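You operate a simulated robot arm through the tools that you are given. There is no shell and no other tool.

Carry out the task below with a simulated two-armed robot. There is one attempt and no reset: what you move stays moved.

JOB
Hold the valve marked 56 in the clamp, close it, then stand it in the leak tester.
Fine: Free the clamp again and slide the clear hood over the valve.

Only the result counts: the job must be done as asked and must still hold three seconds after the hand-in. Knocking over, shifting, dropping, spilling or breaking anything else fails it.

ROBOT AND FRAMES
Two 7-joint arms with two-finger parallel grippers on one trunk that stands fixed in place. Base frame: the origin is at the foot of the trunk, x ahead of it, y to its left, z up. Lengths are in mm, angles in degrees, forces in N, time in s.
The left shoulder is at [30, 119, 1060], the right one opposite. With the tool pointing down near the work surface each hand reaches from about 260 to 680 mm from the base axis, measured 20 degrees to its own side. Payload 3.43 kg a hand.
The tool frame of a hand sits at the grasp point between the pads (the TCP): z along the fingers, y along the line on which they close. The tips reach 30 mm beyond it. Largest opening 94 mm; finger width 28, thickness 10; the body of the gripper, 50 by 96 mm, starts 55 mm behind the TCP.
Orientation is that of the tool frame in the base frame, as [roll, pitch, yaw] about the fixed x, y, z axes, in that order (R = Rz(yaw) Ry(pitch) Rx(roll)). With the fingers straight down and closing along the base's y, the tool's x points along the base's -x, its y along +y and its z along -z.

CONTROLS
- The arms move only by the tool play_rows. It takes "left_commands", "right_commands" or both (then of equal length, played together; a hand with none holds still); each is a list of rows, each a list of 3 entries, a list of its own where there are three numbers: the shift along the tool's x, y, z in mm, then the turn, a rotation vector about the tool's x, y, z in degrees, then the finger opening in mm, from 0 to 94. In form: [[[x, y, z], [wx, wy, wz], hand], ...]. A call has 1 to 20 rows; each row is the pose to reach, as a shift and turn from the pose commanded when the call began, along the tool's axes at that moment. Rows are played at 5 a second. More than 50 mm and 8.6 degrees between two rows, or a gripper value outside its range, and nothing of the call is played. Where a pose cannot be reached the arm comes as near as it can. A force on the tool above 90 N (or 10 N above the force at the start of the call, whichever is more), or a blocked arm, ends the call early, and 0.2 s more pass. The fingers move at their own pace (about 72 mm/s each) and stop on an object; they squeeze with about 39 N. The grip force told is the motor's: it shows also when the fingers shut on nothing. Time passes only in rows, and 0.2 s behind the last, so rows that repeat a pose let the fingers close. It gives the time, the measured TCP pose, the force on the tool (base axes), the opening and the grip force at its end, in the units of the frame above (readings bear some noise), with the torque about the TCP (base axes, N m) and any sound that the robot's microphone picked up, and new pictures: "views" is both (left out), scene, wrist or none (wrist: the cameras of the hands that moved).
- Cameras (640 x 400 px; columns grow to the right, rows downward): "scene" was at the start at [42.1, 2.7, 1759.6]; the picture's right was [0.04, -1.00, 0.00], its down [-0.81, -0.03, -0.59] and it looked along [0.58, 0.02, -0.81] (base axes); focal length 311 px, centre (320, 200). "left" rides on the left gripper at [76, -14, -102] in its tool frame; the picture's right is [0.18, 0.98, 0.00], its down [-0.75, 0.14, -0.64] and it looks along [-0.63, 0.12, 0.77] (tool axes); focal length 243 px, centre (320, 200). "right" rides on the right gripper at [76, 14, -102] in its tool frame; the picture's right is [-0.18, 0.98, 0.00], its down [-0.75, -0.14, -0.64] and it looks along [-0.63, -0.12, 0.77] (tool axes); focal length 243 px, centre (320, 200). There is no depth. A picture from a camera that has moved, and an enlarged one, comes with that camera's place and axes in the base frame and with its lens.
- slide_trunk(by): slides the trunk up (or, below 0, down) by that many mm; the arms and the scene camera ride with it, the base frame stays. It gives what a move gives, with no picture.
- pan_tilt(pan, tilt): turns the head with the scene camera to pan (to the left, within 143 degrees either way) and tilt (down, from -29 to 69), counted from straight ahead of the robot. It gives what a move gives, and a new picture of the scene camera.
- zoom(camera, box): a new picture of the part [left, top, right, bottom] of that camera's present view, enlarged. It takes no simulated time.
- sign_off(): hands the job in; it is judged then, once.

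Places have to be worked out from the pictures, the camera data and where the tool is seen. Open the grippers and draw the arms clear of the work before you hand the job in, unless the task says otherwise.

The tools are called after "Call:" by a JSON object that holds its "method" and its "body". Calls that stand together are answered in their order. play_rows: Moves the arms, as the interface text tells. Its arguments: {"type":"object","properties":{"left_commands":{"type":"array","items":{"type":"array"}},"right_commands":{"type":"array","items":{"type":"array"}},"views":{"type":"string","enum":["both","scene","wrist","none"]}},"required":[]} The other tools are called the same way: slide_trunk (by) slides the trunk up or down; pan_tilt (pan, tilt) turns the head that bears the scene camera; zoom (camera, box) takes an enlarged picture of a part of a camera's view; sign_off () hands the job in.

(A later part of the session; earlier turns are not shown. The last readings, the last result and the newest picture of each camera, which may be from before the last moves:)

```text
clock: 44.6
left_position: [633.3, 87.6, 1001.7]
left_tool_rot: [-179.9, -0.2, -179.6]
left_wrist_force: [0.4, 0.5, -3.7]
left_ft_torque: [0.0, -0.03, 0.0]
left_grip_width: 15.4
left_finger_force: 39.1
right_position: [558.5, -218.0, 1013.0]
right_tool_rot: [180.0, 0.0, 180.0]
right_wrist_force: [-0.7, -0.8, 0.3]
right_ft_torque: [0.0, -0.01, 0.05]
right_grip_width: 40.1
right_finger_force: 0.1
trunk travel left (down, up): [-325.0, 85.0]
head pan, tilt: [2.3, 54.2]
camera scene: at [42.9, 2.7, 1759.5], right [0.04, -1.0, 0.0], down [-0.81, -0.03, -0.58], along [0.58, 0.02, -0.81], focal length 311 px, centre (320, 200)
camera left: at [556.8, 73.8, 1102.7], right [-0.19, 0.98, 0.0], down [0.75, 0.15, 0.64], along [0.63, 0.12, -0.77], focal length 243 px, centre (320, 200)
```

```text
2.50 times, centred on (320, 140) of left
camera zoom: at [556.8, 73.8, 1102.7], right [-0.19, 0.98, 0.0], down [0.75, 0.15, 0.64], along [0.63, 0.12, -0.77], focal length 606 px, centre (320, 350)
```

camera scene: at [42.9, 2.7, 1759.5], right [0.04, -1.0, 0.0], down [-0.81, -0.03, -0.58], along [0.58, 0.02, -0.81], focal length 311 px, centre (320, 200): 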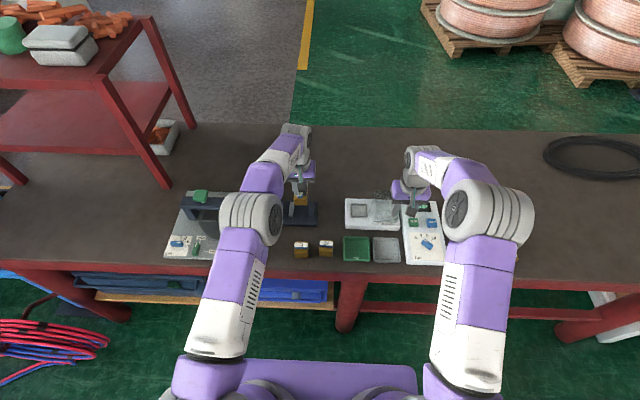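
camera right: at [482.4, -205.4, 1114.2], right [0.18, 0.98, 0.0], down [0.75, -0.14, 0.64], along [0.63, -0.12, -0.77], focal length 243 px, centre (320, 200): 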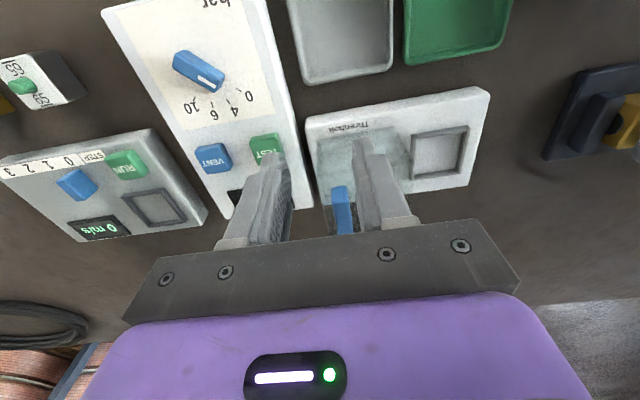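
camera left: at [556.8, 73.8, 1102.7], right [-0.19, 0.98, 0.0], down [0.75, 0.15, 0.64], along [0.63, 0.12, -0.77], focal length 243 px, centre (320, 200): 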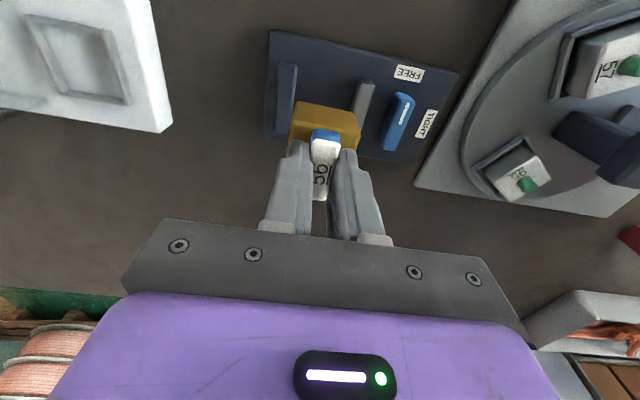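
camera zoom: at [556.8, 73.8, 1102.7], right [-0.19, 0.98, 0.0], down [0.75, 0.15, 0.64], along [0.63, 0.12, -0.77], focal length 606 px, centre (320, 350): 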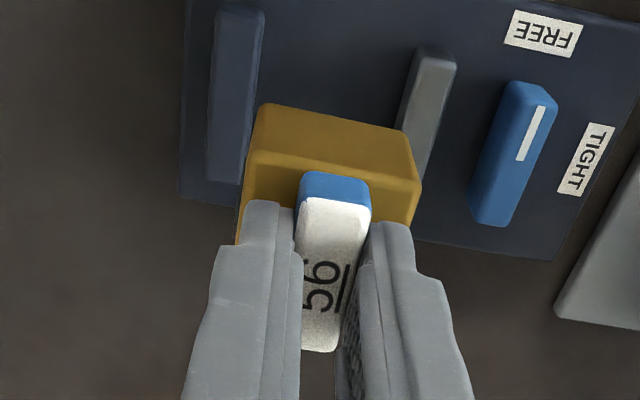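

Valve lifted cleanly, both jaws clear. I carry it to the free table spot (572,−12) between clamp and tester for the hand-over to the right hand, and lower most of the way.

Call:
{"method": "play_rows", "body": {"left_commands": [[[20, -33, 0], [0, 0, 0], 5], [[40, -66, 0], [0, 0, 0], 5], [[61, -99.5, 0], [0, 0, 0], 5], [[61, -99.5, 30], [0, 0, 0], 5], [[61, -99.5, 60], [0, 0, 0], 5], [[61, -99.5, 76], [0, 0, 0], 5], [[61, -99.5, 76], [0, 0, 0], 5]]}}

Call:
{"method": "zoom", "body": {"camera": "scene", "box": [270, 190, 390, 270]}}

```text
clock: 46.2
left_position: [573.5, -10.5, 924.8]
left_tool_rot: [179.9, -0.1, -179.5]
left_wrist_force: [0.4, 0.2, -3.6]
left_ft_torque: [0.03, -0.01, -0.01]
left_grip_width: 15.2
left_finger_force: 39.4
right_position: [559.5, -217.9, 1012.3]
right_tool_rot: [-180.0, 0.1, 179.9]
right_wrist_force: [0.6, 0.5, 0.2]
right_ft_torque: [-0.04, -0.02, 0.03]
right_grip_width: 40.0
right_finger_force: 0.1
trunk travel left (down, up): [-325.0, 85.0]
head pan, tilt: [2.3, 54.2]
camera scene: at [42.2, 2.6, 1759.6], right [0.04, -1.0, 0.0], down [-0.81, -0.03, -0.59], along [0.58, 0.02, -0.81], focal length 311 px, centre (320, 200)
camera left: at [496.6, -24.8, 1027.0], right [-0.19, 0.98, 0.0], down [0.75, 0.15, 0.64], along [0.63, 0.12, -0.77], focal length 243 px, centre (320, 200)
```

scene: 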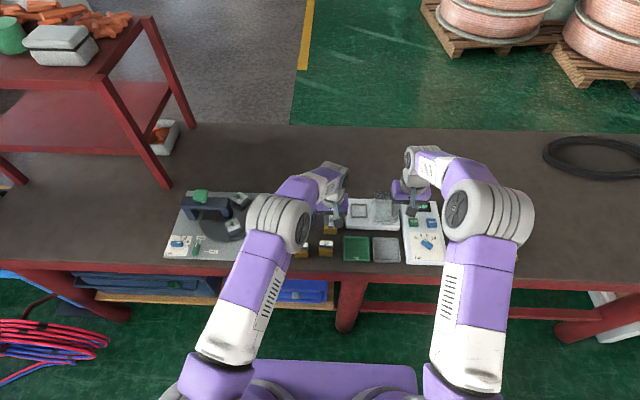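
left: 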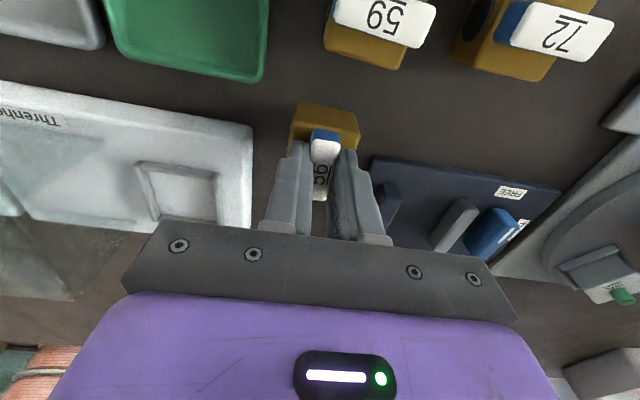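

```text
5.00 times, centred on (330, 230) of scene
camera zoom: at [42.2, 2.6, 1759.6], right [0.04, -1.0, 0.0], down [-0.81, -0.03, -0.59], along [0.58, 0.02, -0.81], focal length 1557 px, centre (270, 50)
```

zoom: 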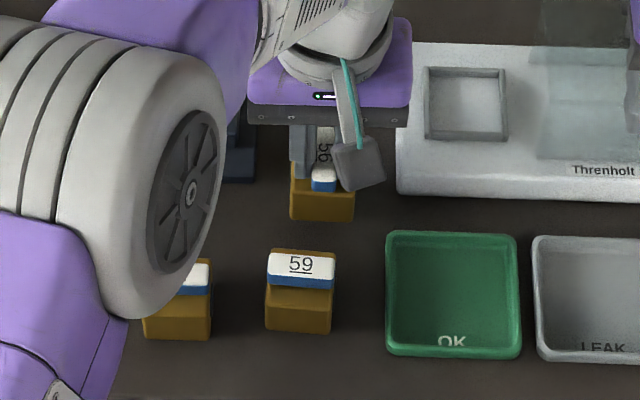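

The spot is clear on all sides. I lower the last few millimetres until the table takes the weight.

Call:
{"method": "play_rows", "body": {"left_commands": [[[0, 0, 2], [0, 0, 0], 5], [[0, 0, 4], [0, 0, 0], 5], [[0, 0, 6], [0, 0, 0], 5], [[0, 0, 7], [0, 0, 0], 5]], "views": "none"}}

```text
clock: 47.2
left_position: [572.5, -10.9, 916.4]
left_tool_rot: [180.0, -0.1, -179.5]
left_wrist_force: [-0.2, 0.2, -4.0]
left_ft_torque: [0.04, -0.03, 0.01]
left_grip_width: 15.1
left_finger_force: 38.7
right_position: [561.0, -219.5, 1012.8]
right_tool_rot: [179.9, 0.0, -180.0]
right_wrist_force: [0.3, 0.5, 0.5]
right_ft_torque: [-0.05, -0.02, 0.01]
right_grip_width: 40.3
right_finger_force: 0.0
trunk travel left (down, up): [-325.0, 85.0]
head pan, tilt: [2.3, 54.2]
```

Not yet touching (still −4 N). I go on down in 1 mm rows.

Call:
{"method": "play_rows", "body": {"left_commands": [[[0, 0, 1], [0, 0, 0], 5], [[0, 0, 2], [0, 0, 0], 5], [[0, 0, 3], [0, 0, 0], 5]], "views": "none"}}

```text
clock: 48.0
left_position: [573.3, -11.8, 916.4]
left_tool_rot: [179.9, 0.3, -179.5]
left_wrist_force: [-1.5, 2.2, 5.9]
left_ft_torque: [0.07, -0.08, 0.02]
left_grip_width: 15.1
left_finger_force: 39.3
right_position: [559.0, -218.4, 1012.9]
right_tool_rot: [-179.9, 0.0, -180.0]
right_wrist_force: [0.0, -0.1, -0.3]
right_ft_torque: [0.02, 0.03, 0.03]
right_grip_width: 40.3
right_finger_force: 0.1
trunk travel left (down, up): [-325.0, 85.0]
head pan, tilt: [2.3, 54.2]
```

The table carries it now. I open, rise straight up, then draw the left arm back to its own side.

Call:
{"method": "play_rows", "body": {"left_commands": [[[0, 0, 0], [0, 0, 0], 20], [[0, 0, 0], [0, 0, 0], 36], [[0, 0, 0], [0, 0, 0], 40], [[0, 0, -30], [0, 0, 0], 40], [[0, 0, -60], [0, 0, 0], 40], [[0, 0, -90], [0, 0, 0], 40], [[10, 40, -110], [0, 0, 0], 40], [[25, 80, -130], [0, 0, 0], 40], [[40, 120, -145], [0, 0, 0], 40], [[55, 160, -160], [0, 0, 0], 40], [[70, 200, -175], [0, 0, 0], 40], [[85, 240, -190], [0, 0, 0], 40]]}}

Call:
{"method": "zoom", "body": {"camera": "scene", "box": [270, 180, 420, 270]}}

Call:
{"method": "zoom", "body": {"camera": "right", "box": [200, 60, 640, 260]}}

```text
clock: 50.6
left_position: [483.2, 229.4, 1107.1]
left_tool_rot: [-180.0, -0.1, -179.6]
left_wrist_force: [0.3, 0.5, 0.4]
left_ft_torque: [-0.02, 0.01, 0.01]
left_grip_width: 39.9
left_finger_force: 0.0
right_position: [559.9, -217.3, 1012.3]
right_tool_rot: [180.0, 0.1, -180.0]
right_wrist_force: [1.0, 0.3, 0.7]
right_ft_torque: [-0.01, -0.01, 0.01]
right_grip_width: 39.9
right_finger_force: 0.0
trunk travel left (down, up): [-325.0, 85.0]
head pan, tilt: [2.3, 54.2]
camera scene: at [40.9, 3.9, 1759.6], right [0.04, -1.0, 0.0], down [-0.81, -0.03, -0.59], along [0.59, 0.02, -0.81], focal length 311 px, centre (320, 200)
camera left: at [406.3, 215.4, 1207.9], right [-0.19, 0.98, 0.0], down [0.75, 0.15, 0.64], along [0.63, 0.12, -0.77], focal length 243 px, centre (320, 200)
```

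scene: 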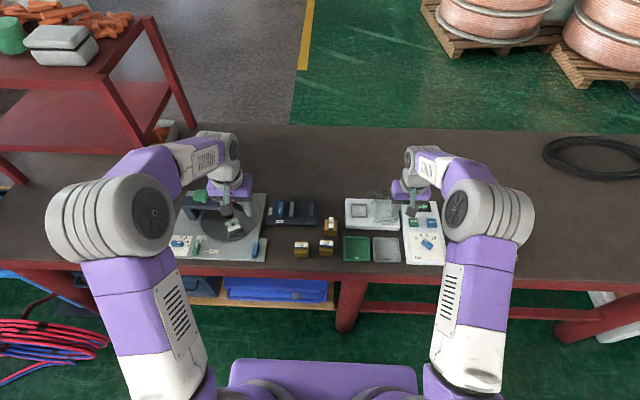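
left: 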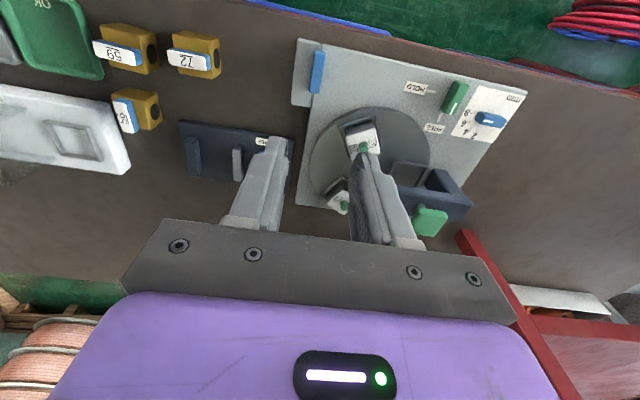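

```text
4.27 times, centred on (345, 225) of scene
camera zoom: at [40.9, 3.9, 1759.6], right [0.04, -1.0, 0.0], down [-0.81, -0.03, -0.59], along [0.59, 0.02, -0.81], focal length 1328 px, centre (213, 93)
```

zoom: 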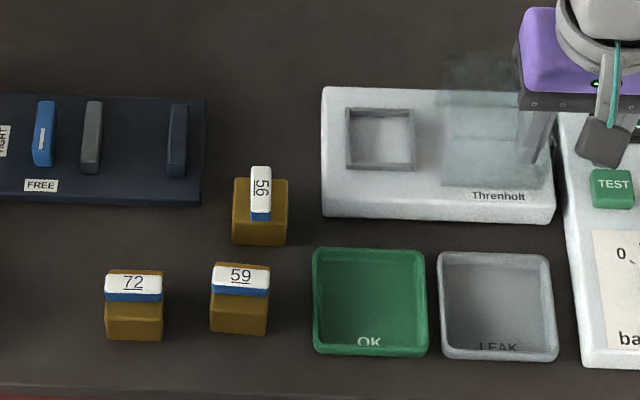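

```text
1.45 times, centred on (420, 160) of right
camera zoom: at [481.6, -203.8, 1114.7], right [0.18, 0.98, 0.0], down [0.75, -0.14, 0.64], along [0.63, -0.12, -0.77], focal length 353 px, centre (174, 258)
```

zoom: 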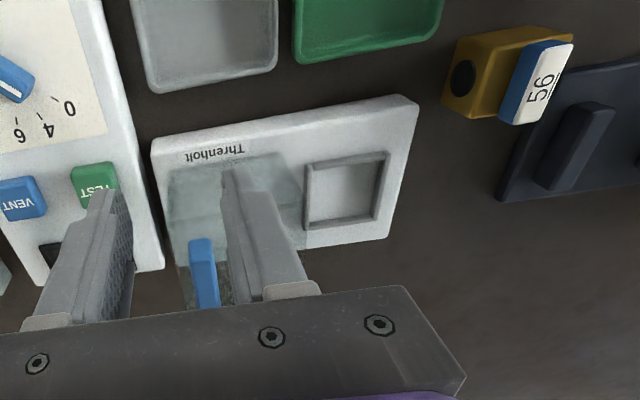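

Valve 56 stands alone at about (573,−11), closed. Now the right hand moves above it.

Call:
{"method": "play_rows", "body": {"right_commands": [[[-3, 42, 0], [0, 0, 0], 40], [[-6, 84, 0], [0, 0, 0], 40], [[-9, 126, 0], [0, 0, 0], 40], [[-12, 168, 5], [0, 0, 0], 40], [[-13, 206, 27], [0, 0, 0], 40], [[-13, 206, 60], [0, 0, 0], 40], [[-13, 206, 75], [0, 0, 0], 40], [[-13, 206, 75], [0, 0, 0], 40]], "views": "wrist"}}

Call:
{"method": "zoom", "body": {"camera": "right", "box": [220, 80, 420, 230]}}

```text
clock: 52.4
left_position: [485.0, 228.1, 1106.0]
left_tool_rot: [180.0, 0.0, -179.5]
left_wrist_force: [-0.2, -0.2, 0.4]
left_ft_torque: [0.02, 0.04, 0.0]
left_grip_width: 40.2
left_finger_force: 0.0
right_position: [573.6, -14.9, 936.4]
right_tool_rot: [-180.0, 0.1, 179.9]
right_wrist_force: [-0.3, -0.5, 0.2]
right_ft_torque: [-0.02, 0.01, 0.02]
right_grip_width: 40.1
right_finger_force: 0.1
trunk travel left (down, up): [-325.0, 85.0]
head pan, tilt: [2.3, 54.2]
camera right: at [496.1, -0.3, 1037.7], right [0.18, 0.98, 0.0], down [0.75, -0.14, 0.64], along [0.63, -0.12, -0.77], focal length 243 px, centre (320, 200)
```

right: 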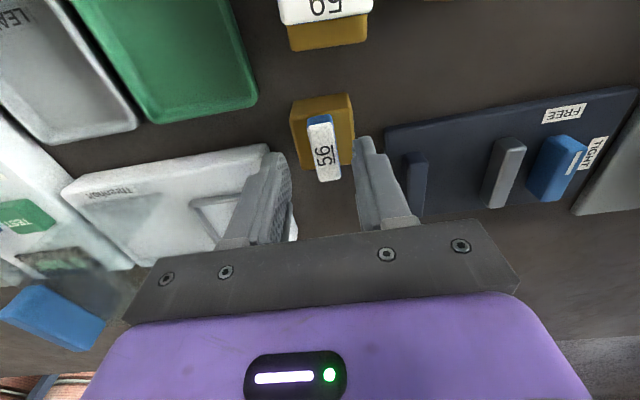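

```text
2.67 times, centred on (320, 155) of right
camera zoom: at [496.1, -0.3, 1037.7], right [0.18, 0.98, 0.0], down [0.75, -0.14, 0.64], along [0.63, -0.12, -0.77], focal length 647 px, centre (320, 320)
```

zoom: 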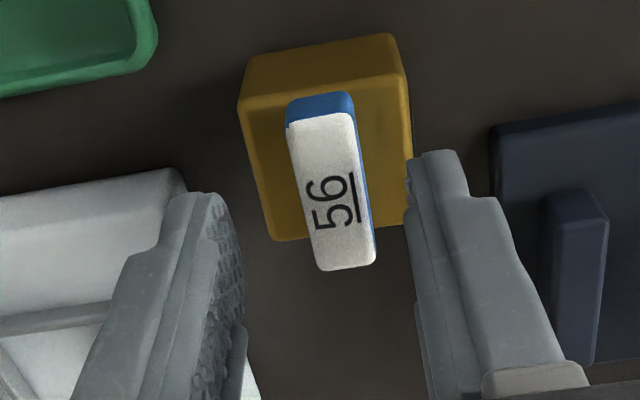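

The handle lies ~3 mm towards +y of the grip point; I correct and lower to TCP z≈918, then close.

Call:
{"method": "play_rows", "body": {"right_commands": [[[1.5, 3.2, 8], [0, 0, 0], 40], [[1.5, 3.2, 18], [0, 0, 0], 40], [[1.5, 3.2, 18], [0, 0, 0], 40], [[1.5, 3.2, 18], [0, 0, 0], 20], [[1.5, 3.2, 18], [0, 0, 0], 5], [[1.5, 3.2, 18], [0, 0, 0], 5]], "views": "wrist"}}

Call:
{"method": "zoom", "body": {"camera": "right", "box": [220, 80, 420, 230]}}

```text
clock: 53.8
left_position: [483.9, 228.3, 1107.0]
left_tool_rot: [180.0, 0.1, -179.5]
left_wrist_force: [0.3, 0.5, 0.7]
left_ft_torque: [0.0, 0.0, -0.01]
left_grip_width: 39.8
left_finger_force: 0.0
right_position: [570.4, -9.8, 918.3]
right_tool_rot: [180.0, -0.1, -179.8]
right_wrist_force: [1.2, -1.5, -0.3]
right_ft_torque: [-0.02, -0.01, -0.01]
right_grip_width: 15.4
right_finger_force: 39.0
trunk travel left (down, up): [-325.0, 85.0]
head pan, tilt: [2.3, 54.2]
camera right: at [493.9, 5.0, 1019.6], right [0.18, 0.98, 0.0], down [0.75, -0.14, 0.64], along [0.63, -0.12, -0.77], focal length 243 px, centre (320, 200)
```

right: 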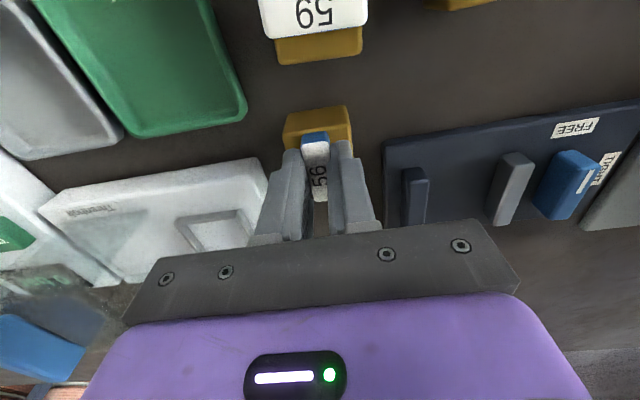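

```text
2.67 times, centred on (320, 155) of right
camera zoom: at [493.9, 5.0, 1019.6], right [0.18, 0.98, 0.0], down [0.75, -0.14, 0.64], along [0.63, -0.12, -0.77], focal length 647 px, centre (320, 320)
```

zoom: 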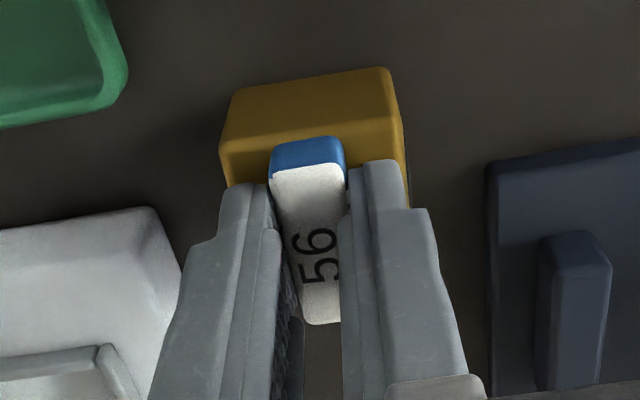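

Handle gripped at 15.4 mm; the valve centre is ~2.5 mm beyond the grip point in x. I lift it and move towards the tester, staying above it for a check of pocket and hood.

Call:
{"method": "play_rows", "body": {"right_commands": [[[0, 0, -10], [0, 0, 0], 5], [[0, 0, -40], [0, 0, 0], 5], [[0, 0, -72], [0, 0, 0], 5], [[-13, -31, -72], [0, 0, 0], 5], [[-26, -62, -72], [0, 0, 0], 5], [[-40, -94, -72], [0, 0, 0], 5], [[-40, -94, -72], [0, 0, 0], 5]]}}

Call:
{"method": "zoom", "body": {"camera": "right", "box": [120, 80, 440, 260]}}

Call:
{"method": "zoom", "body": {"camera": "scene", "box": [330, 180, 450, 270]}}

```text
clock: 55.4
left_position: [483.9, 230.3, 1105.6]
left_tool_rot: [180.0, 0.0, -179.5]
left_wrist_force: [-0.6, 0.0, -0.8]
left_ft_torque: [-0.02, -0.01, 0.01]
left_grip_width: 39.8
left_finger_force: 0.0
right_position: [612.7, -103.0, 990.7]
right_tool_rot: [180.0, 0.0, -179.9]
right_wrist_force: [-0.3, 0.5, -4.1]
right_ft_torque: [0.0, 0.02, 0.0]
right_grip_width: 15.3
right_finger_force: 39.2
trunk travel left (down, up): [-325.0, 85.0]
head pan, tilt: [2.3, 54.2]
camera scene: at [42.0, 3.6, 1759.6], right [0.04, -1.0, 0.0], down [-0.81, -0.03, -0.59], along [0.58, 0.02, -0.81], focal length 311 px, centre (320, 200)
camera right: at [535.1, -89.0, 1092.7], right [0.18, 0.98, 0.0], down [0.75, -0.14, 0.64], along [0.63, -0.12, -0.77], focal length 243 px, centre (320, 200)
```

scene: 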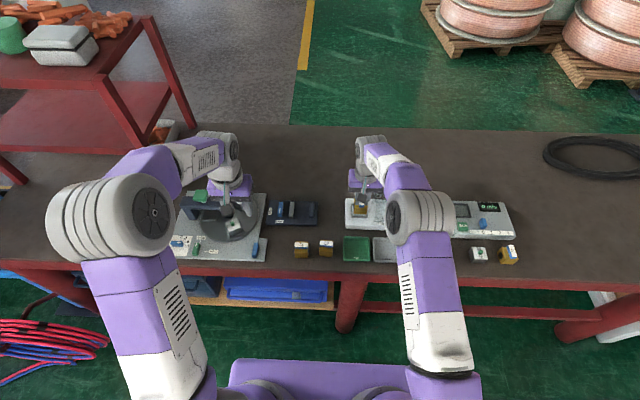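
right: 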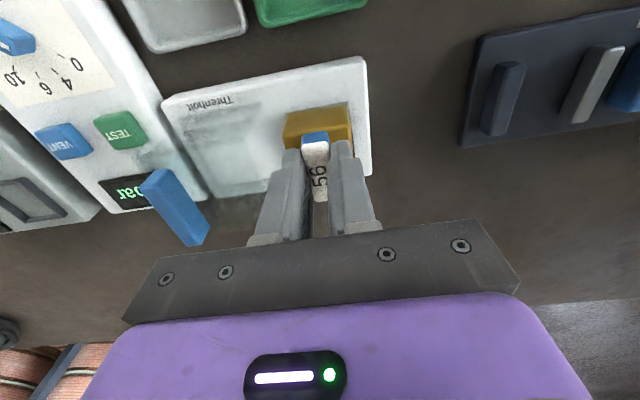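

```text
2.00 times, centred on (280, 170) of right
camera zoom: at [535.1, -89.0, 1092.7], right [0.18, 0.98, 0.0], down [0.75, -0.14, 0.64], along [0.63, -0.12, -0.77], focal length 485 px, centre (400, 260)
```

zoom: 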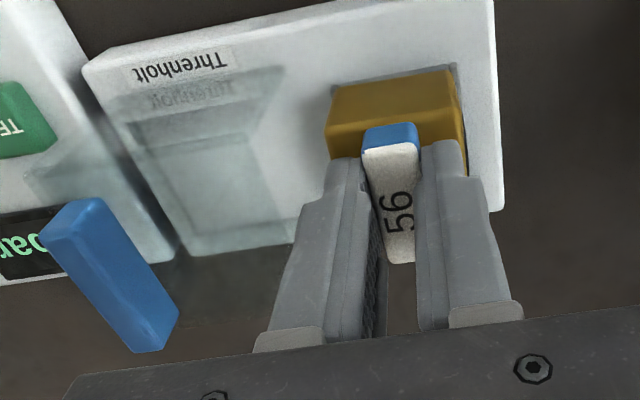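

```text
4.44 times, centred on (390, 225) of scene
camera zoom: at [42.0, 3.6, 1759.6], right [0.04, -1.0, 0.0], down [-0.81, -0.03, -0.59], along [0.58, 0.02, -0.81], focal length 1384 px, centre (9, 89)
```

zoom: 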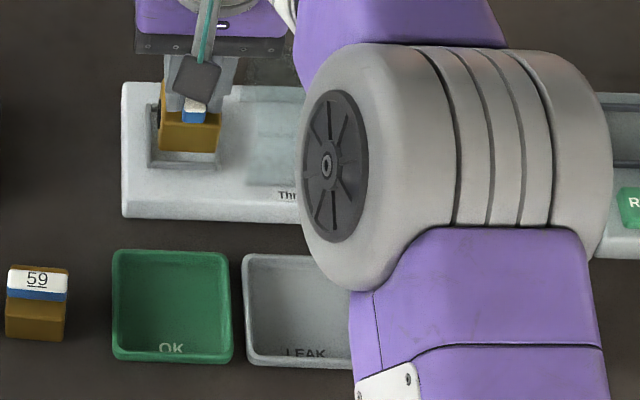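

The hood's blue bar handle lies on top at z≈950, y≈−215, so it is well clear of the right gripper. I bring the valve over the pocket, staying ~30 mm above the rim, and check alignment.

Call:
{"method": "play_rows", "body": {"right_commands": [[[-10, -1, 0], [0, 0, 0], 5], [[-20, -1, 0], [0, 0, 0], 5], [[-30, -1, 10], [0, 0, 0], 5], [[-30, -1, 20], [0, 0, 0], 5], [[-30, -1, 20], [0, 0, 0], 5]], "views": "wrist"}}

Call:
{"method": "zoom", "body": {"camera": "right", "box": [220, 60, 420, 210]}}

Call:
{"method": "zoom", "body": {"camera": "scene", "box": [335, 185, 405, 235]}}

```text
clock: 56.6
left_position: [485.5, 228.7, 1105.1]
left_tool_rot: [-180.0, 0.0, -179.6]
left_wrist_force: [-0.2, 0.0, -0.6]
left_ft_torque: [0.02, 0.01, 0.03]
left_grip_width: 40.0
left_finger_force: 0.0
right_position: [643.4, -103.7, 970.7]
right_tool_rot: [-179.9, 0.0, 180.0]
right_wrist_force: [-0.3, 0.4, -3.7]
right_ft_torque: [-0.01, 0.03, 0.0]
right_grip_width: 15.5
right_finger_force: 39.2
trunk travel left (down, up): [-325.0, 85.0]
head pan, tilt: [2.3, 54.2]
camera right: at [566.0, -90.0, 1070.9], right [0.18, 0.98, 0.0], down [0.75, -0.14, 0.64], along [0.63, -0.12, -0.77], focal length 243 px, centre (320, 200)
```

right: 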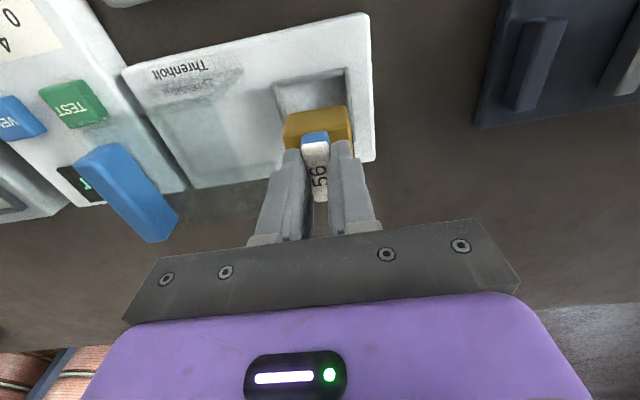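

```text
2.67 times, centred on (320, 135) of right
camera zoom: at [566.0, -90.0, 1070.9], right [0.18, 0.98, 0.0], down [0.75, -0.14, 0.64], along [0.63, -0.12, -0.77], focal length 647 px, centre (320, 373)
```

zoom: 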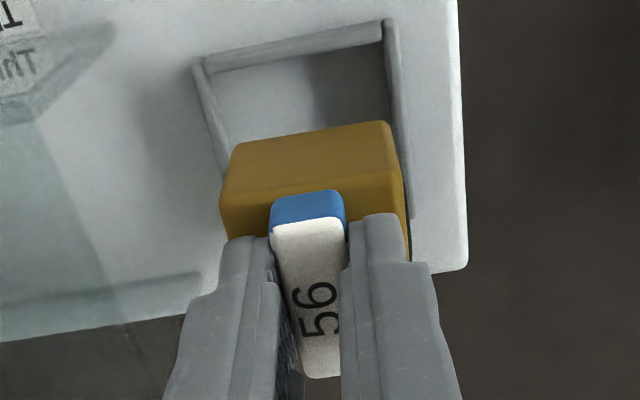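

```text
8.00 times, centred on (370, 210) of scene
camera zoom: at [42.9, 2.5, 1759.5], right [0.04, -1.0, 0.0], down [-0.81, -0.03, -0.58], along [0.58, 0.02, -0.81], focal length 2491 px, centre (-80, 120)
```

zoom: 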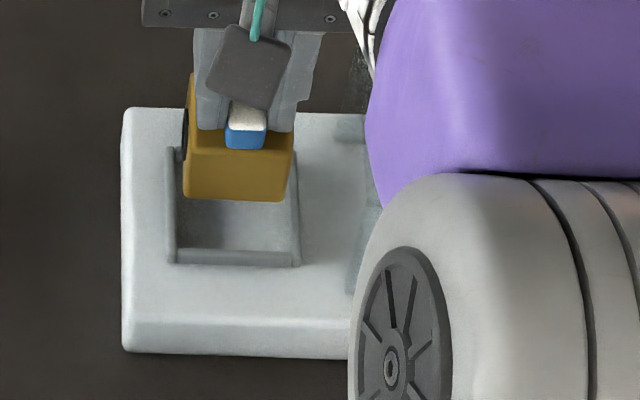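

The view corrects me: the plate top is ~z 874 and the pocket (48×48 inside) is centred near (638,−105), so the valve must shift about −8 mm in x and −2.3 mm in y. I do that and lower until the valve is a few mm above the rim.

Call:
{"method": "play_rows", "body": {"right_commands": [[[4, -1.2, 0], [0, 0, 0], 5], [[8, -2.3, 0], [0, 0, 0], 5], [[8, -2.3, 8], [0, 0, 0], 5], [[8, -2.3, 16], [0, 0, 0], 5], [[8, -2.3, 16], [0, 0, 0], 5]], "views": "wrist"}}

Call:
{"method": "zoom", "body": {"camera": "right", "box": [220, 60, 420, 210]}}

Call:
{"method": "zoom", "body": {"camera": "scene", "box": [335, 185, 405, 235]}}

```text
clock: 57.8
left_position: [484.3, 228.5, 1106.6]
left_tool_rot: [-180.0, -0.1, -179.6]
left_wrist_force: [-0.5, 0.0, -0.1]
left_ft_torque: [0.01, -0.01, 0.01]
left_grip_width: 40.0
left_finger_force: 0.1
right_position: [633.3, -106.4, 955.3]
right_tool_rot: [180.0, 0.0, -180.0]
right_wrist_force: [0.5, 0.2, -3.8]
right_ft_torque: [0.01, -0.03, -0.02]
right_grip_width: 15.3
right_finger_force: 39.1
trunk travel left (down, up): [-325.0, 85.0]
head pan, tilt: [2.3, 54.2]
camera right: at [556.3, -92.2, 1057.0], right [0.18, 0.98, 0.0], down [0.75, -0.14, 0.64], along [0.63, -0.12, -0.77], focal length 243 px, centre (320, 200)
```

right: 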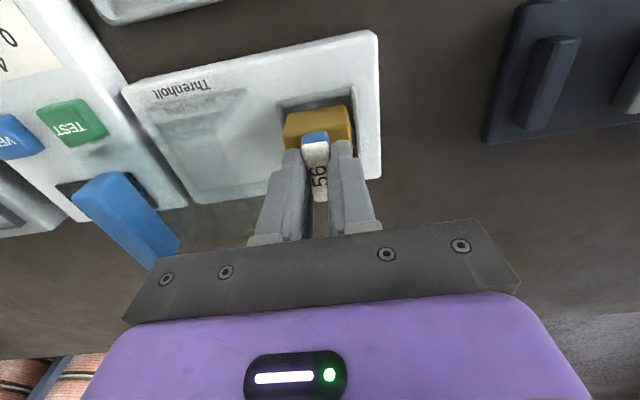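

```text
2.67 times, centred on (320, 135) of right
camera zoom: at [556.3, -92.2, 1057.0], right [0.18, 0.98, 0.0], down [0.75, -0.14, 0.64], along [0.63, -0.12, -0.77], focal length 647 px, centre (320, 373)
```

zoom: 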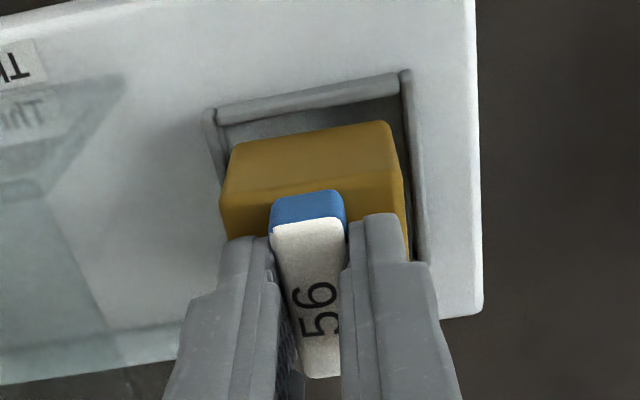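

```text
8.00 times, centred on (370, 210) of scene
camera zoom: at [42.6, 2.6, 1759.5], right [0.04, -1.0, 0.0], down [-0.81, -0.03, -0.58], along [0.58, 0.02, -0.81], focal length 2491 px, centre (-80, 120)
```

zoom: 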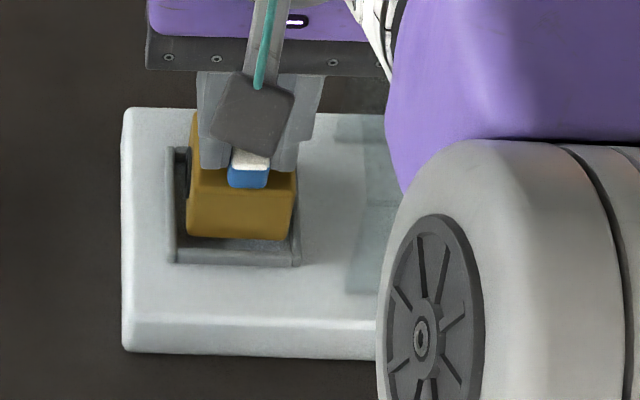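

By the wrist view the valve now has ~3.5 mm at the near rim and is centred in y (−105). I lower slowly into the pocket and watch the force.

Call:
{"method": "play_rows", "body": {"right_commands": [[[0, 0, 3], [0, 0, 0], 5], [[0, 0, 6], [0, 0, 0], 5], [[0, 0, 9], [0, 0, 0], 5]], "views": "wrist"}}

Call:
{"method": "zoom", "body": {"camera": "right", "box": [220, 60, 420, 210]}}

Call:
{"method": "zoom", "body": {"camera": "scene", "box": [335, 185, 405, 235]}}

```text
clock: 58.6
left_position: [483.8, 227.7, 1106.6]
left_tool_rot: [180.0, 0.1, -179.5]
left_wrist_force: [-0.5, 0.1, 0.1]
left_ft_torque: [0.05, 0.03, 0.0]
left_grip_width: 40.0
left_finger_force: 0.1
right_position: [632.3, -107.0, 948.1]
right_tool_rot: [-180.0, 0.2, -179.9]
right_wrist_force: [-0.8, 0.5, 7.5]
right_ft_torque: [-0.03, 0.32, 0.0]
right_grip_width: 15.2
right_finger_force: 38.7
trunk travel left (down, up): [-325.0, 85.0]
head pan, tilt: [2.3, 54.2]
camera right: at [555.2, -92.9, 1049.4], right [0.18, 0.98, 0.0], down [0.75, -0.14, 0.65], along [0.63, -0.12, -0.76], focal length 243 px, centre (320, 200)
```

right: 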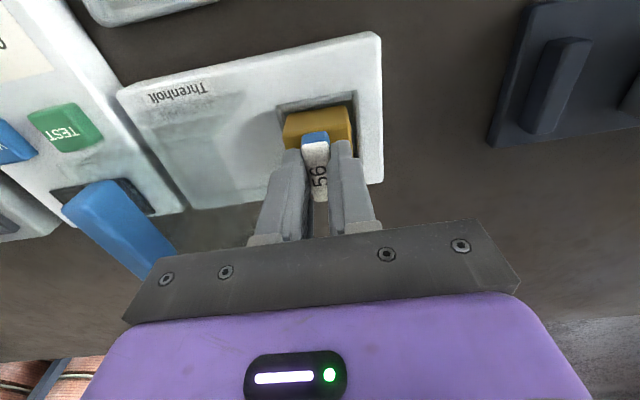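

```text
2.67 times, centred on (320, 135) of right
camera zoom: at [555.2, -92.9, 1049.4], right [0.18, 0.98, 0.0], down [0.75, -0.14, 0.65], along [0.63, -0.12, -0.76], focal length 647 px, centre (320, 373)
```

zoom: 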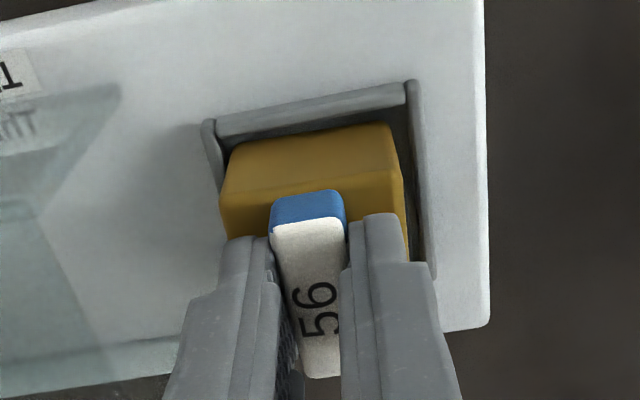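

```text
8.00 times, centred on (370, 210) of scene
camera zoom: at [40.9, 2.7, 1759.7], right [0.04, -1.0, 0.0], down [-0.81, -0.03, -0.59], along [0.59, 0.02, -0.81], focal length 2491 px, centre (-80, 120)
```

zoom: 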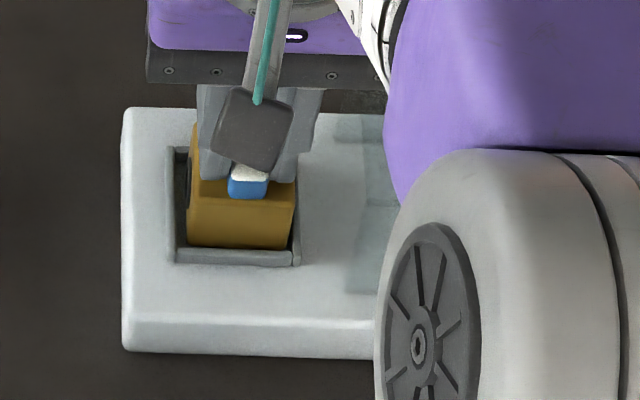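

Contact force 11 N at TCP z≈948; ridge top triangulates to z≈884 while the valve bottom is at ≈880, so it should be inside and on the floor. I press 1.5 mm further to confirm it is a flat seat.

Call:
{"method": "play_rows", "body": {"right_commands": [[[0, 0, 0.7], [0, 0, 0], 5], [[0, 0, 1.5], [0, 0, 0], 5], [[0, 0, 1.5], [0, 0, 0], 5]], "views": "none"}}

Call:
{"method": "zoom", "body": {"camera": "scene", "box": [345, 195, 385, 225]}}

Call:
{"method": "zoom", "body": {"camera": "right", "box": [270, 80, 370, 150]}}

```text
clock: 59.4
left_position: [482.0, 228.5, 1107.2]
left_tool_rot: [-180.0, 0.0, -179.6]
left_wrist_force: [0.0, 0.4, -1.4]
left_ft_torque: [0.0, 0.01, 0.02]
left_grip_width: 40.0
left_finger_force: 0.1
right_position: [631.8, -107.5, 947.4]
right_tool_rot: [-180.0, 0.5, 179.9]
right_wrist_force: [0.2, -4.5, 27.8]
right_ft_torque: [-0.1, 0.52, 0.05]
right_grip_width: 15.4
right_finger_force: 38.7
trunk travel left (down, up): [-325.0, 85.0]
head pan, tilt: [2.3, 54.2]
```

```text
13.33 times, centred on (365, 210) of scene
camera zoom: at [38.7, 2.6, 1759.8], right [0.04, -1.0, 0.0], down [-0.81, -0.03, -0.59], along [0.59, 0.02, -0.81], focal length 4151 px, centre (-280, 67)
```

zoom: 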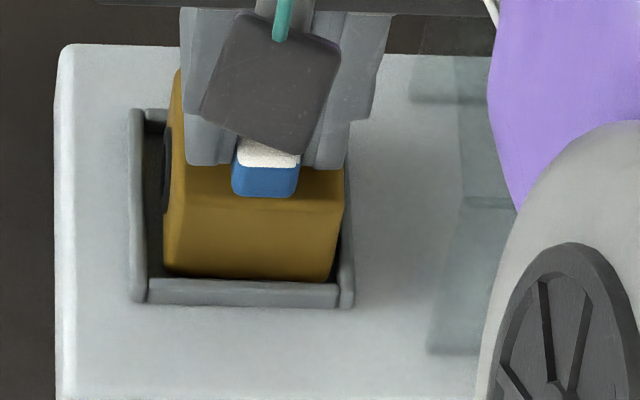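

```text
5.71 times, centred on (320, 115) of right
camera zoom: at [554.6, -92.7, 1049.0], right [0.18, 0.98, 0.0], down [0.75, -0.14, 0.65], along [0.64, -0.12, -0.76], focal length 1386 px, centre (320, 686)
```

zoom: 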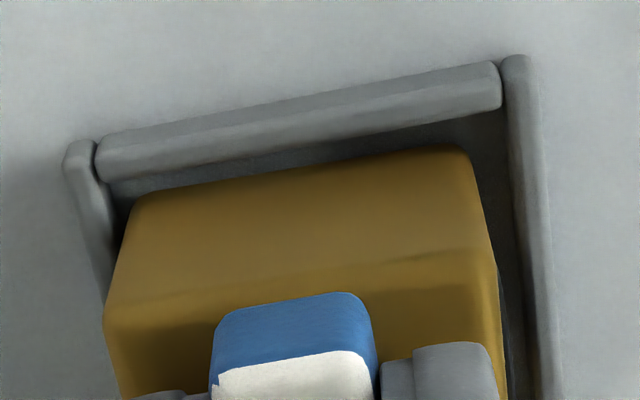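

Force rises steeply to ~28 N: the valve is down on the pocket floor with a few mm all round. I ease off, open the fingers modestly (30 mm, hood edge is at y≈−150), and rise straight up.

Call:
{"method": "play_rows", "body": {"right_commands": [[[0, 0, -1.5], [0, 0, 0], 5], [[0, 0, -1.5], [0, 0, 0], 18], [[0, 0, -1.5], [0, 0, 0], 26], [[0, 0, -1.5], [0, 0, 0], 30], [[0, 0, -20], [0, 0, 0], 30], [[0, 0, -45], [0, 0, 0], 30], [[20, 0, -75], [0, 0, 0], 30], [[50, 0, -90], [0, 0, 0], 30]]}}

Call:
{"method": "zoom", "body": {"camera": "scene", "box": [335, 185, 405, 235]}}

Call:
{"method": "zoom", "body": {"camera": "right", "box": [120, 60, 420, 240]}}

```text
clock: 61.2
left_position: [482.5, 229.9, 1105.7]
left_tool_rot: [179.9, 0.1, -179.5]
left_wrist_force: [0.2, 0.0, -0.1]
left_ft_torque: [-0.03, -0.01, 0.04]
left_grip_width: 39.6
left_finger_force: 0.1
right_position: [581.5, -109.4, 1032.6]
right_tool_rot: [-179.9, 0.0, 180.0]
right_wrist_force: [0.5, 0.2, -0.4]
right_ft_torque: [-0.02, 0.0, 0.01]
right_grip_width: 30.0
right_finger_force: 0.1
trunk travel left (down, up): [-325.0, 85.0]
head pan, tilt: [2.3, 54.2]
camera scene: at [40.8, 2.9, 1759.6], right [0.04, -1.0, 0.0], down [-0.81, -0.03, -0.59], along [0.59, 0.02, -0.81], focal length 311 px, centre (320, 200)
camera right: at [503.7, -94.7, 1133.7], right [0.18, 0.98, 0.0], down [0.75, -0.14, 0.64], along [0.63, -0.12, -0.77], focal length 243 px, centre (320, 200)
```

scene: 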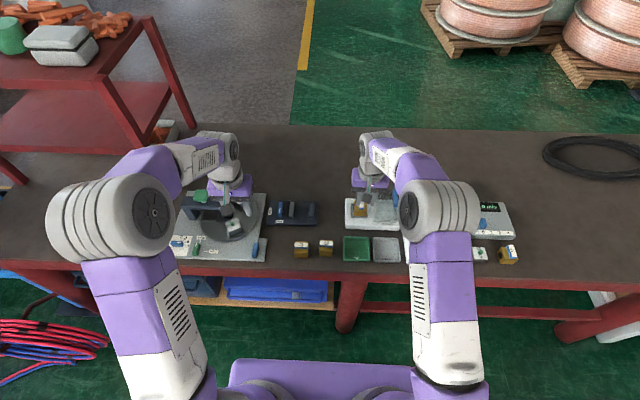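
right: 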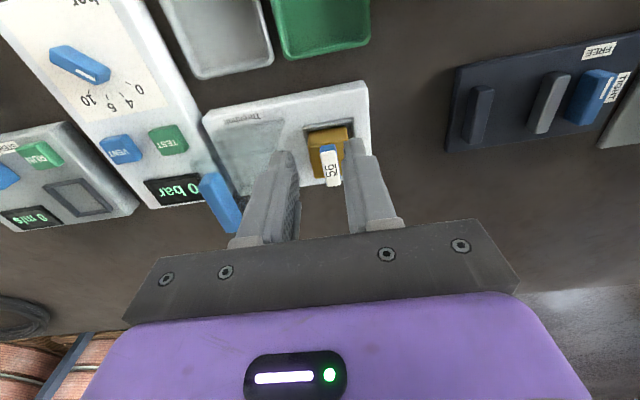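

```text
8.00 times, centred on (370, 210) of scene
camera zoom: at [40.8, 2.9, 1759.6], right [0.04, -1.0, 0.0], down [-0.81, -0.03, -0.59], along [0.59, 0.02, -0.81], focal length 2491 px, centre (-80, 120)
```

zoom: 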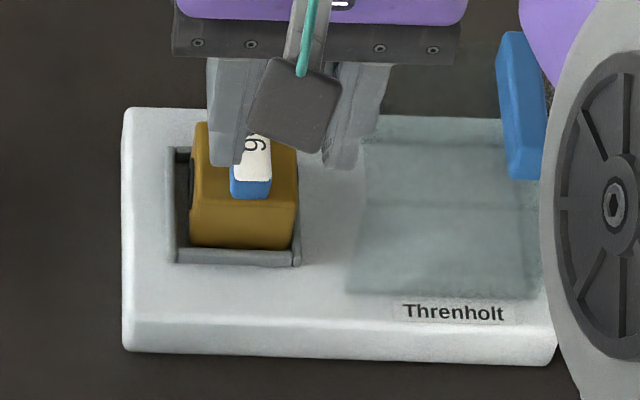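

```text
2.13 times, centred on (270, 150) of right
camera zoom: at [503.7, -94.7, 1133.7], right [0.18, 0.98, 0.0], down [0.75, -0.14, 0.64], along [0.63, -0.12, -0.77], focal length 518 px, centre (427, 307)
```

zoom: 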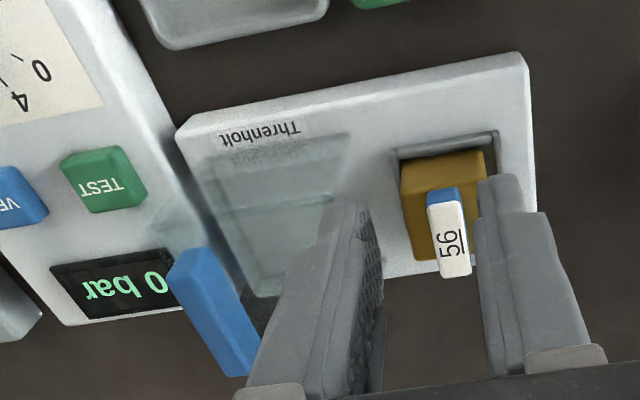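

The valve stands in the pocket. The hood spans about y −152…−233, x 594–687 with a bar handle on top near (637,−213). I move the right hand over there to look closely.

Call:
{"method": "play_rows", "body": {"right_commands": [[[-3, -35, 0], [0, 0, 0], 36], [[-6, -70, 0], [0, 0, 0], 36], [[-9, -104, 0], [0, 0, 0], 36], [[-9, -104, 0], [0, 0, 0], 36]]}}

Call:
{"method": "zoom", "body": {"camera": "right", "box": [220, 60, 480, 240]}}

Call:
{"method": "zoom", "body": {"camera": "scene", "box": [335, 175, 425, 235]}}

```text
clock: 62.2
left_position: [483.4, 228.6, 1106.9]
left_tool_rot: [-179.9, -0.1, -179.5]
left_wrist_force: [0.5, 0.4, -0.8]
left_ft_torque: [-0.01, 0.01, 0.02]
left_grip_width: 39.9
left_finger_force: 0.1
right_position: [593.8, -209.0, 1034.3]
right_tool_rot: [180.0, 0.0, -180.0]
right_wrist_force: [0.1, 0.7, -0.1]
right_ft_torque: [-0.01, -0.02, 0.01]
right_grip_width: 36.0
right_finger_force: 0.1
trunk travel left (down, up): [-325.0, 85.0]
head pan, tilt: [2.3, 54.2]
camera scene: at [42.0, 3.5, 1759.6], right [0.04, -1.0, 0.0], down [-0.81, -0.03, -0.59], along [0.58, 0.02, -0.81], focal length 311 px, centre (320, 200)
camera right: at [516.6, -195.7, 1136.1], right [0.18, 0.98, 0.0], down [0.75, -0.14, 0.64], along [0.63, -0.12, -0.77], focal length 243 px, centre (320, 200)
```

scene: 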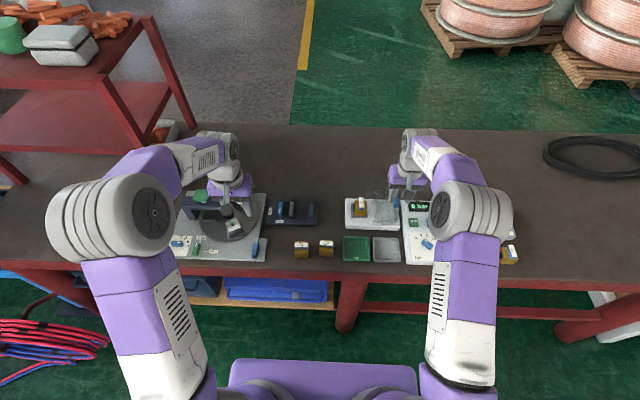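
right: 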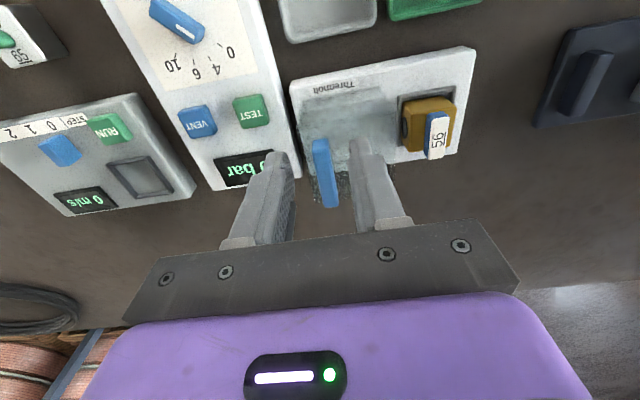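

```text
2.22 times, centred on (350, 150) of right
camera zoom: at [516.6, -195.7, 1136.1], right [0.18, 0.98, 0.0], down [0.75, -0.14, 0.64], along [0.63, -0.12, -0.77], focal length 539 px, centre (253, 311)
```

zoom: 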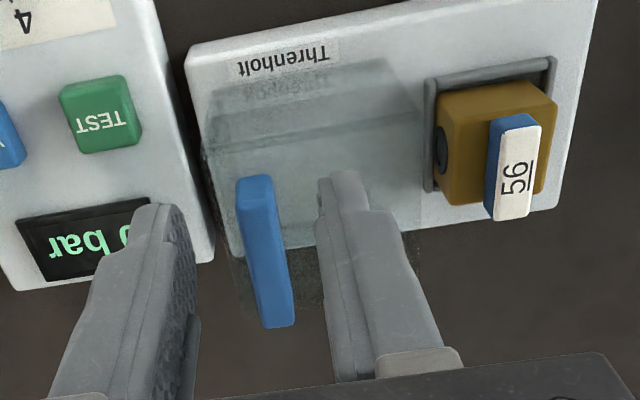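

```text
6.67 times, centred on (380, 205) of scene
camera zoom: at [42.0, 3.5, 1759.6], right [0.04, -1.0, 0.0], down [-0.81, -0.03, -0.59], along [0.58, 0.02, -0.81], focal length 2076 px, centre (-80, 167)
```

zoom: 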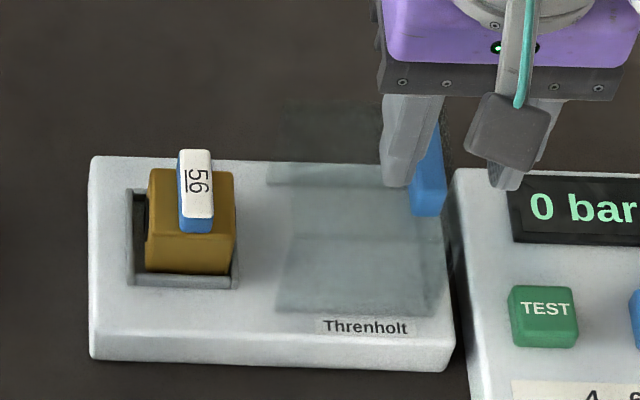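

I enlarge the bar handle and hood from both cameras to get the handle height.

Call:
{"method": "zoom", "body": {"camera": "right", "box": [300, 120, 380, 220]}}

Call:
{"method": "zoom", "body": {"camera": "scene", "box": [365, 180, 410, 225]}}

Call:
{"method": "zoom", "body": {"camera": "left", "box": [0, 40, 240, 220]}}

```text
4.00 times, centred on (340, 170) of right
camera zoom: at [516.6, -195.7, 1136.1], right [0.18, 0.98, 0.0], down [0.75, -0.14, 0.64], along [0.63, -0.12, -0.77], focal length 970 px, centre (240, 320)
```

zoom: 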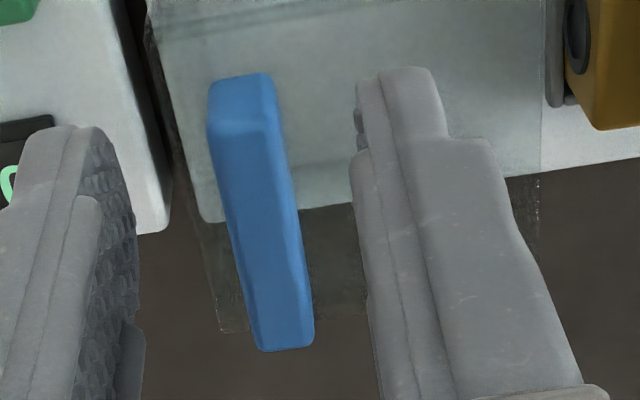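

```text
8.89 times, centred on (388, 202) of scene
camera zoom: at [42.0, 3.5, 1759.6], right [0.04, -1.0, 0.0], down [-0.81, -0.03, -0.59], along [0.58, 0.02, -0.81], focal length 2768 px, centre (-280, 178)
```

zoom: 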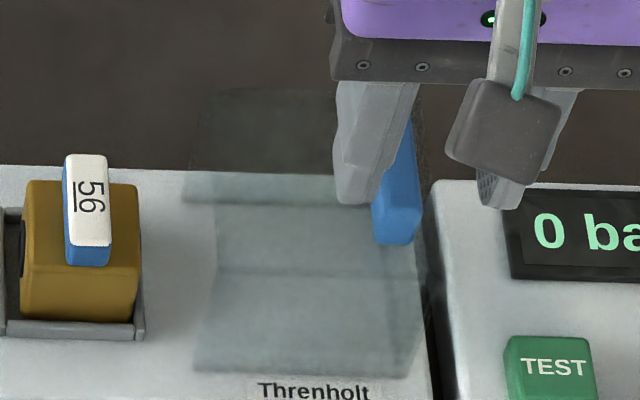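

```text
2.22 times, centred on (120, 130) of left
camera zoom: at [407.3, 214.8, 1207.6], right [-0.19, 0.98, 0.0], down [0.75, 0.15, 0.64], along [0.63, 0.12, -0.77], focal length 539 px, centre (764, 356)
```

zoom: 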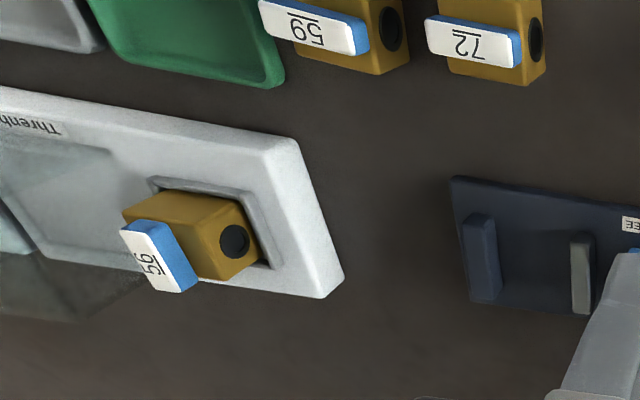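

The bar handle spans x 607–665 at y≈−211.5, z≈947–968. I move over its middle and lower to just above it, then check.

Call:
{"method": "play_rows", "body": {"right_commands": [[[-21, -1, 0], [0, 0, 0], 36], [[-42, -2.5, 0], [0, 0, 0], 36], [[-42, -2.5, 20], [0, 0, 0], 36], [[-42, -2.5, 20], [0, 0, 0], 36]], "views": "wrist"}}

Call:
{"method": "zoom", "body": {"camera": "right", "box": [220, 80, 420, 240]}}

```text
clock: 63.2
left_position: [483.7, 228.9, 1106.7]
left_tool_rot: [180.0, 0.1, -179.5]
left_wrist_force: [-0.2, 0.8, -0.3]
left_ft_torque: [-0.01, -0.05, 0.03]
left_grip_width: 40.1
left_finger_force: 0.1
right_position: [635.5, -212.9, 1012.7]
right_tool_rot: [180.0, 0.1, -180.0]
right_wrist_force: [0.7, 0.4, -0.6]
right_ft_torque: [-0.01, 0.0, 0.0]
right_grip_width: 36.0
right_finger_force: 0.1
trunk travel left (down, up): [-325.0, 85.0]
head pan, tilt: [2.3, 54.2]
camera right: at [557.8, -199.7, 1115.7], right [0.18, 0.98, 0.0], down [0.75, -0.14, 0.64], along [0.63, -0.12, -0.77], focal length 243 px, centre (320, 200)
```

right: 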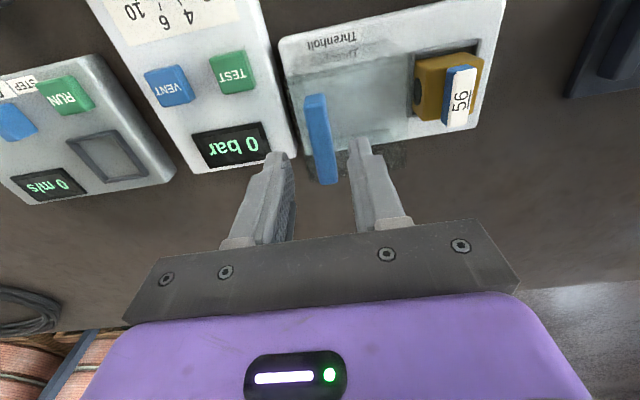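

```text
2.50 times, centred on (320, 160) of right
camera zoom: at [557.8, -199.7, 1115.7], right [0.18, 0.98, 0.0], down [0.75, -0.14, 0.64], along [0.63, -0.12, -0.77], focal length 606 px, centre (320, 300)
```

zoom: 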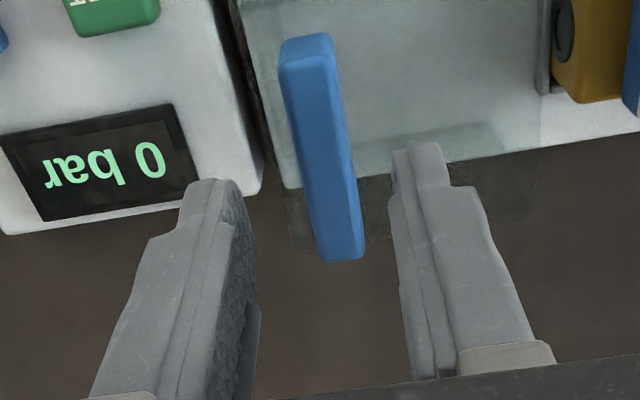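

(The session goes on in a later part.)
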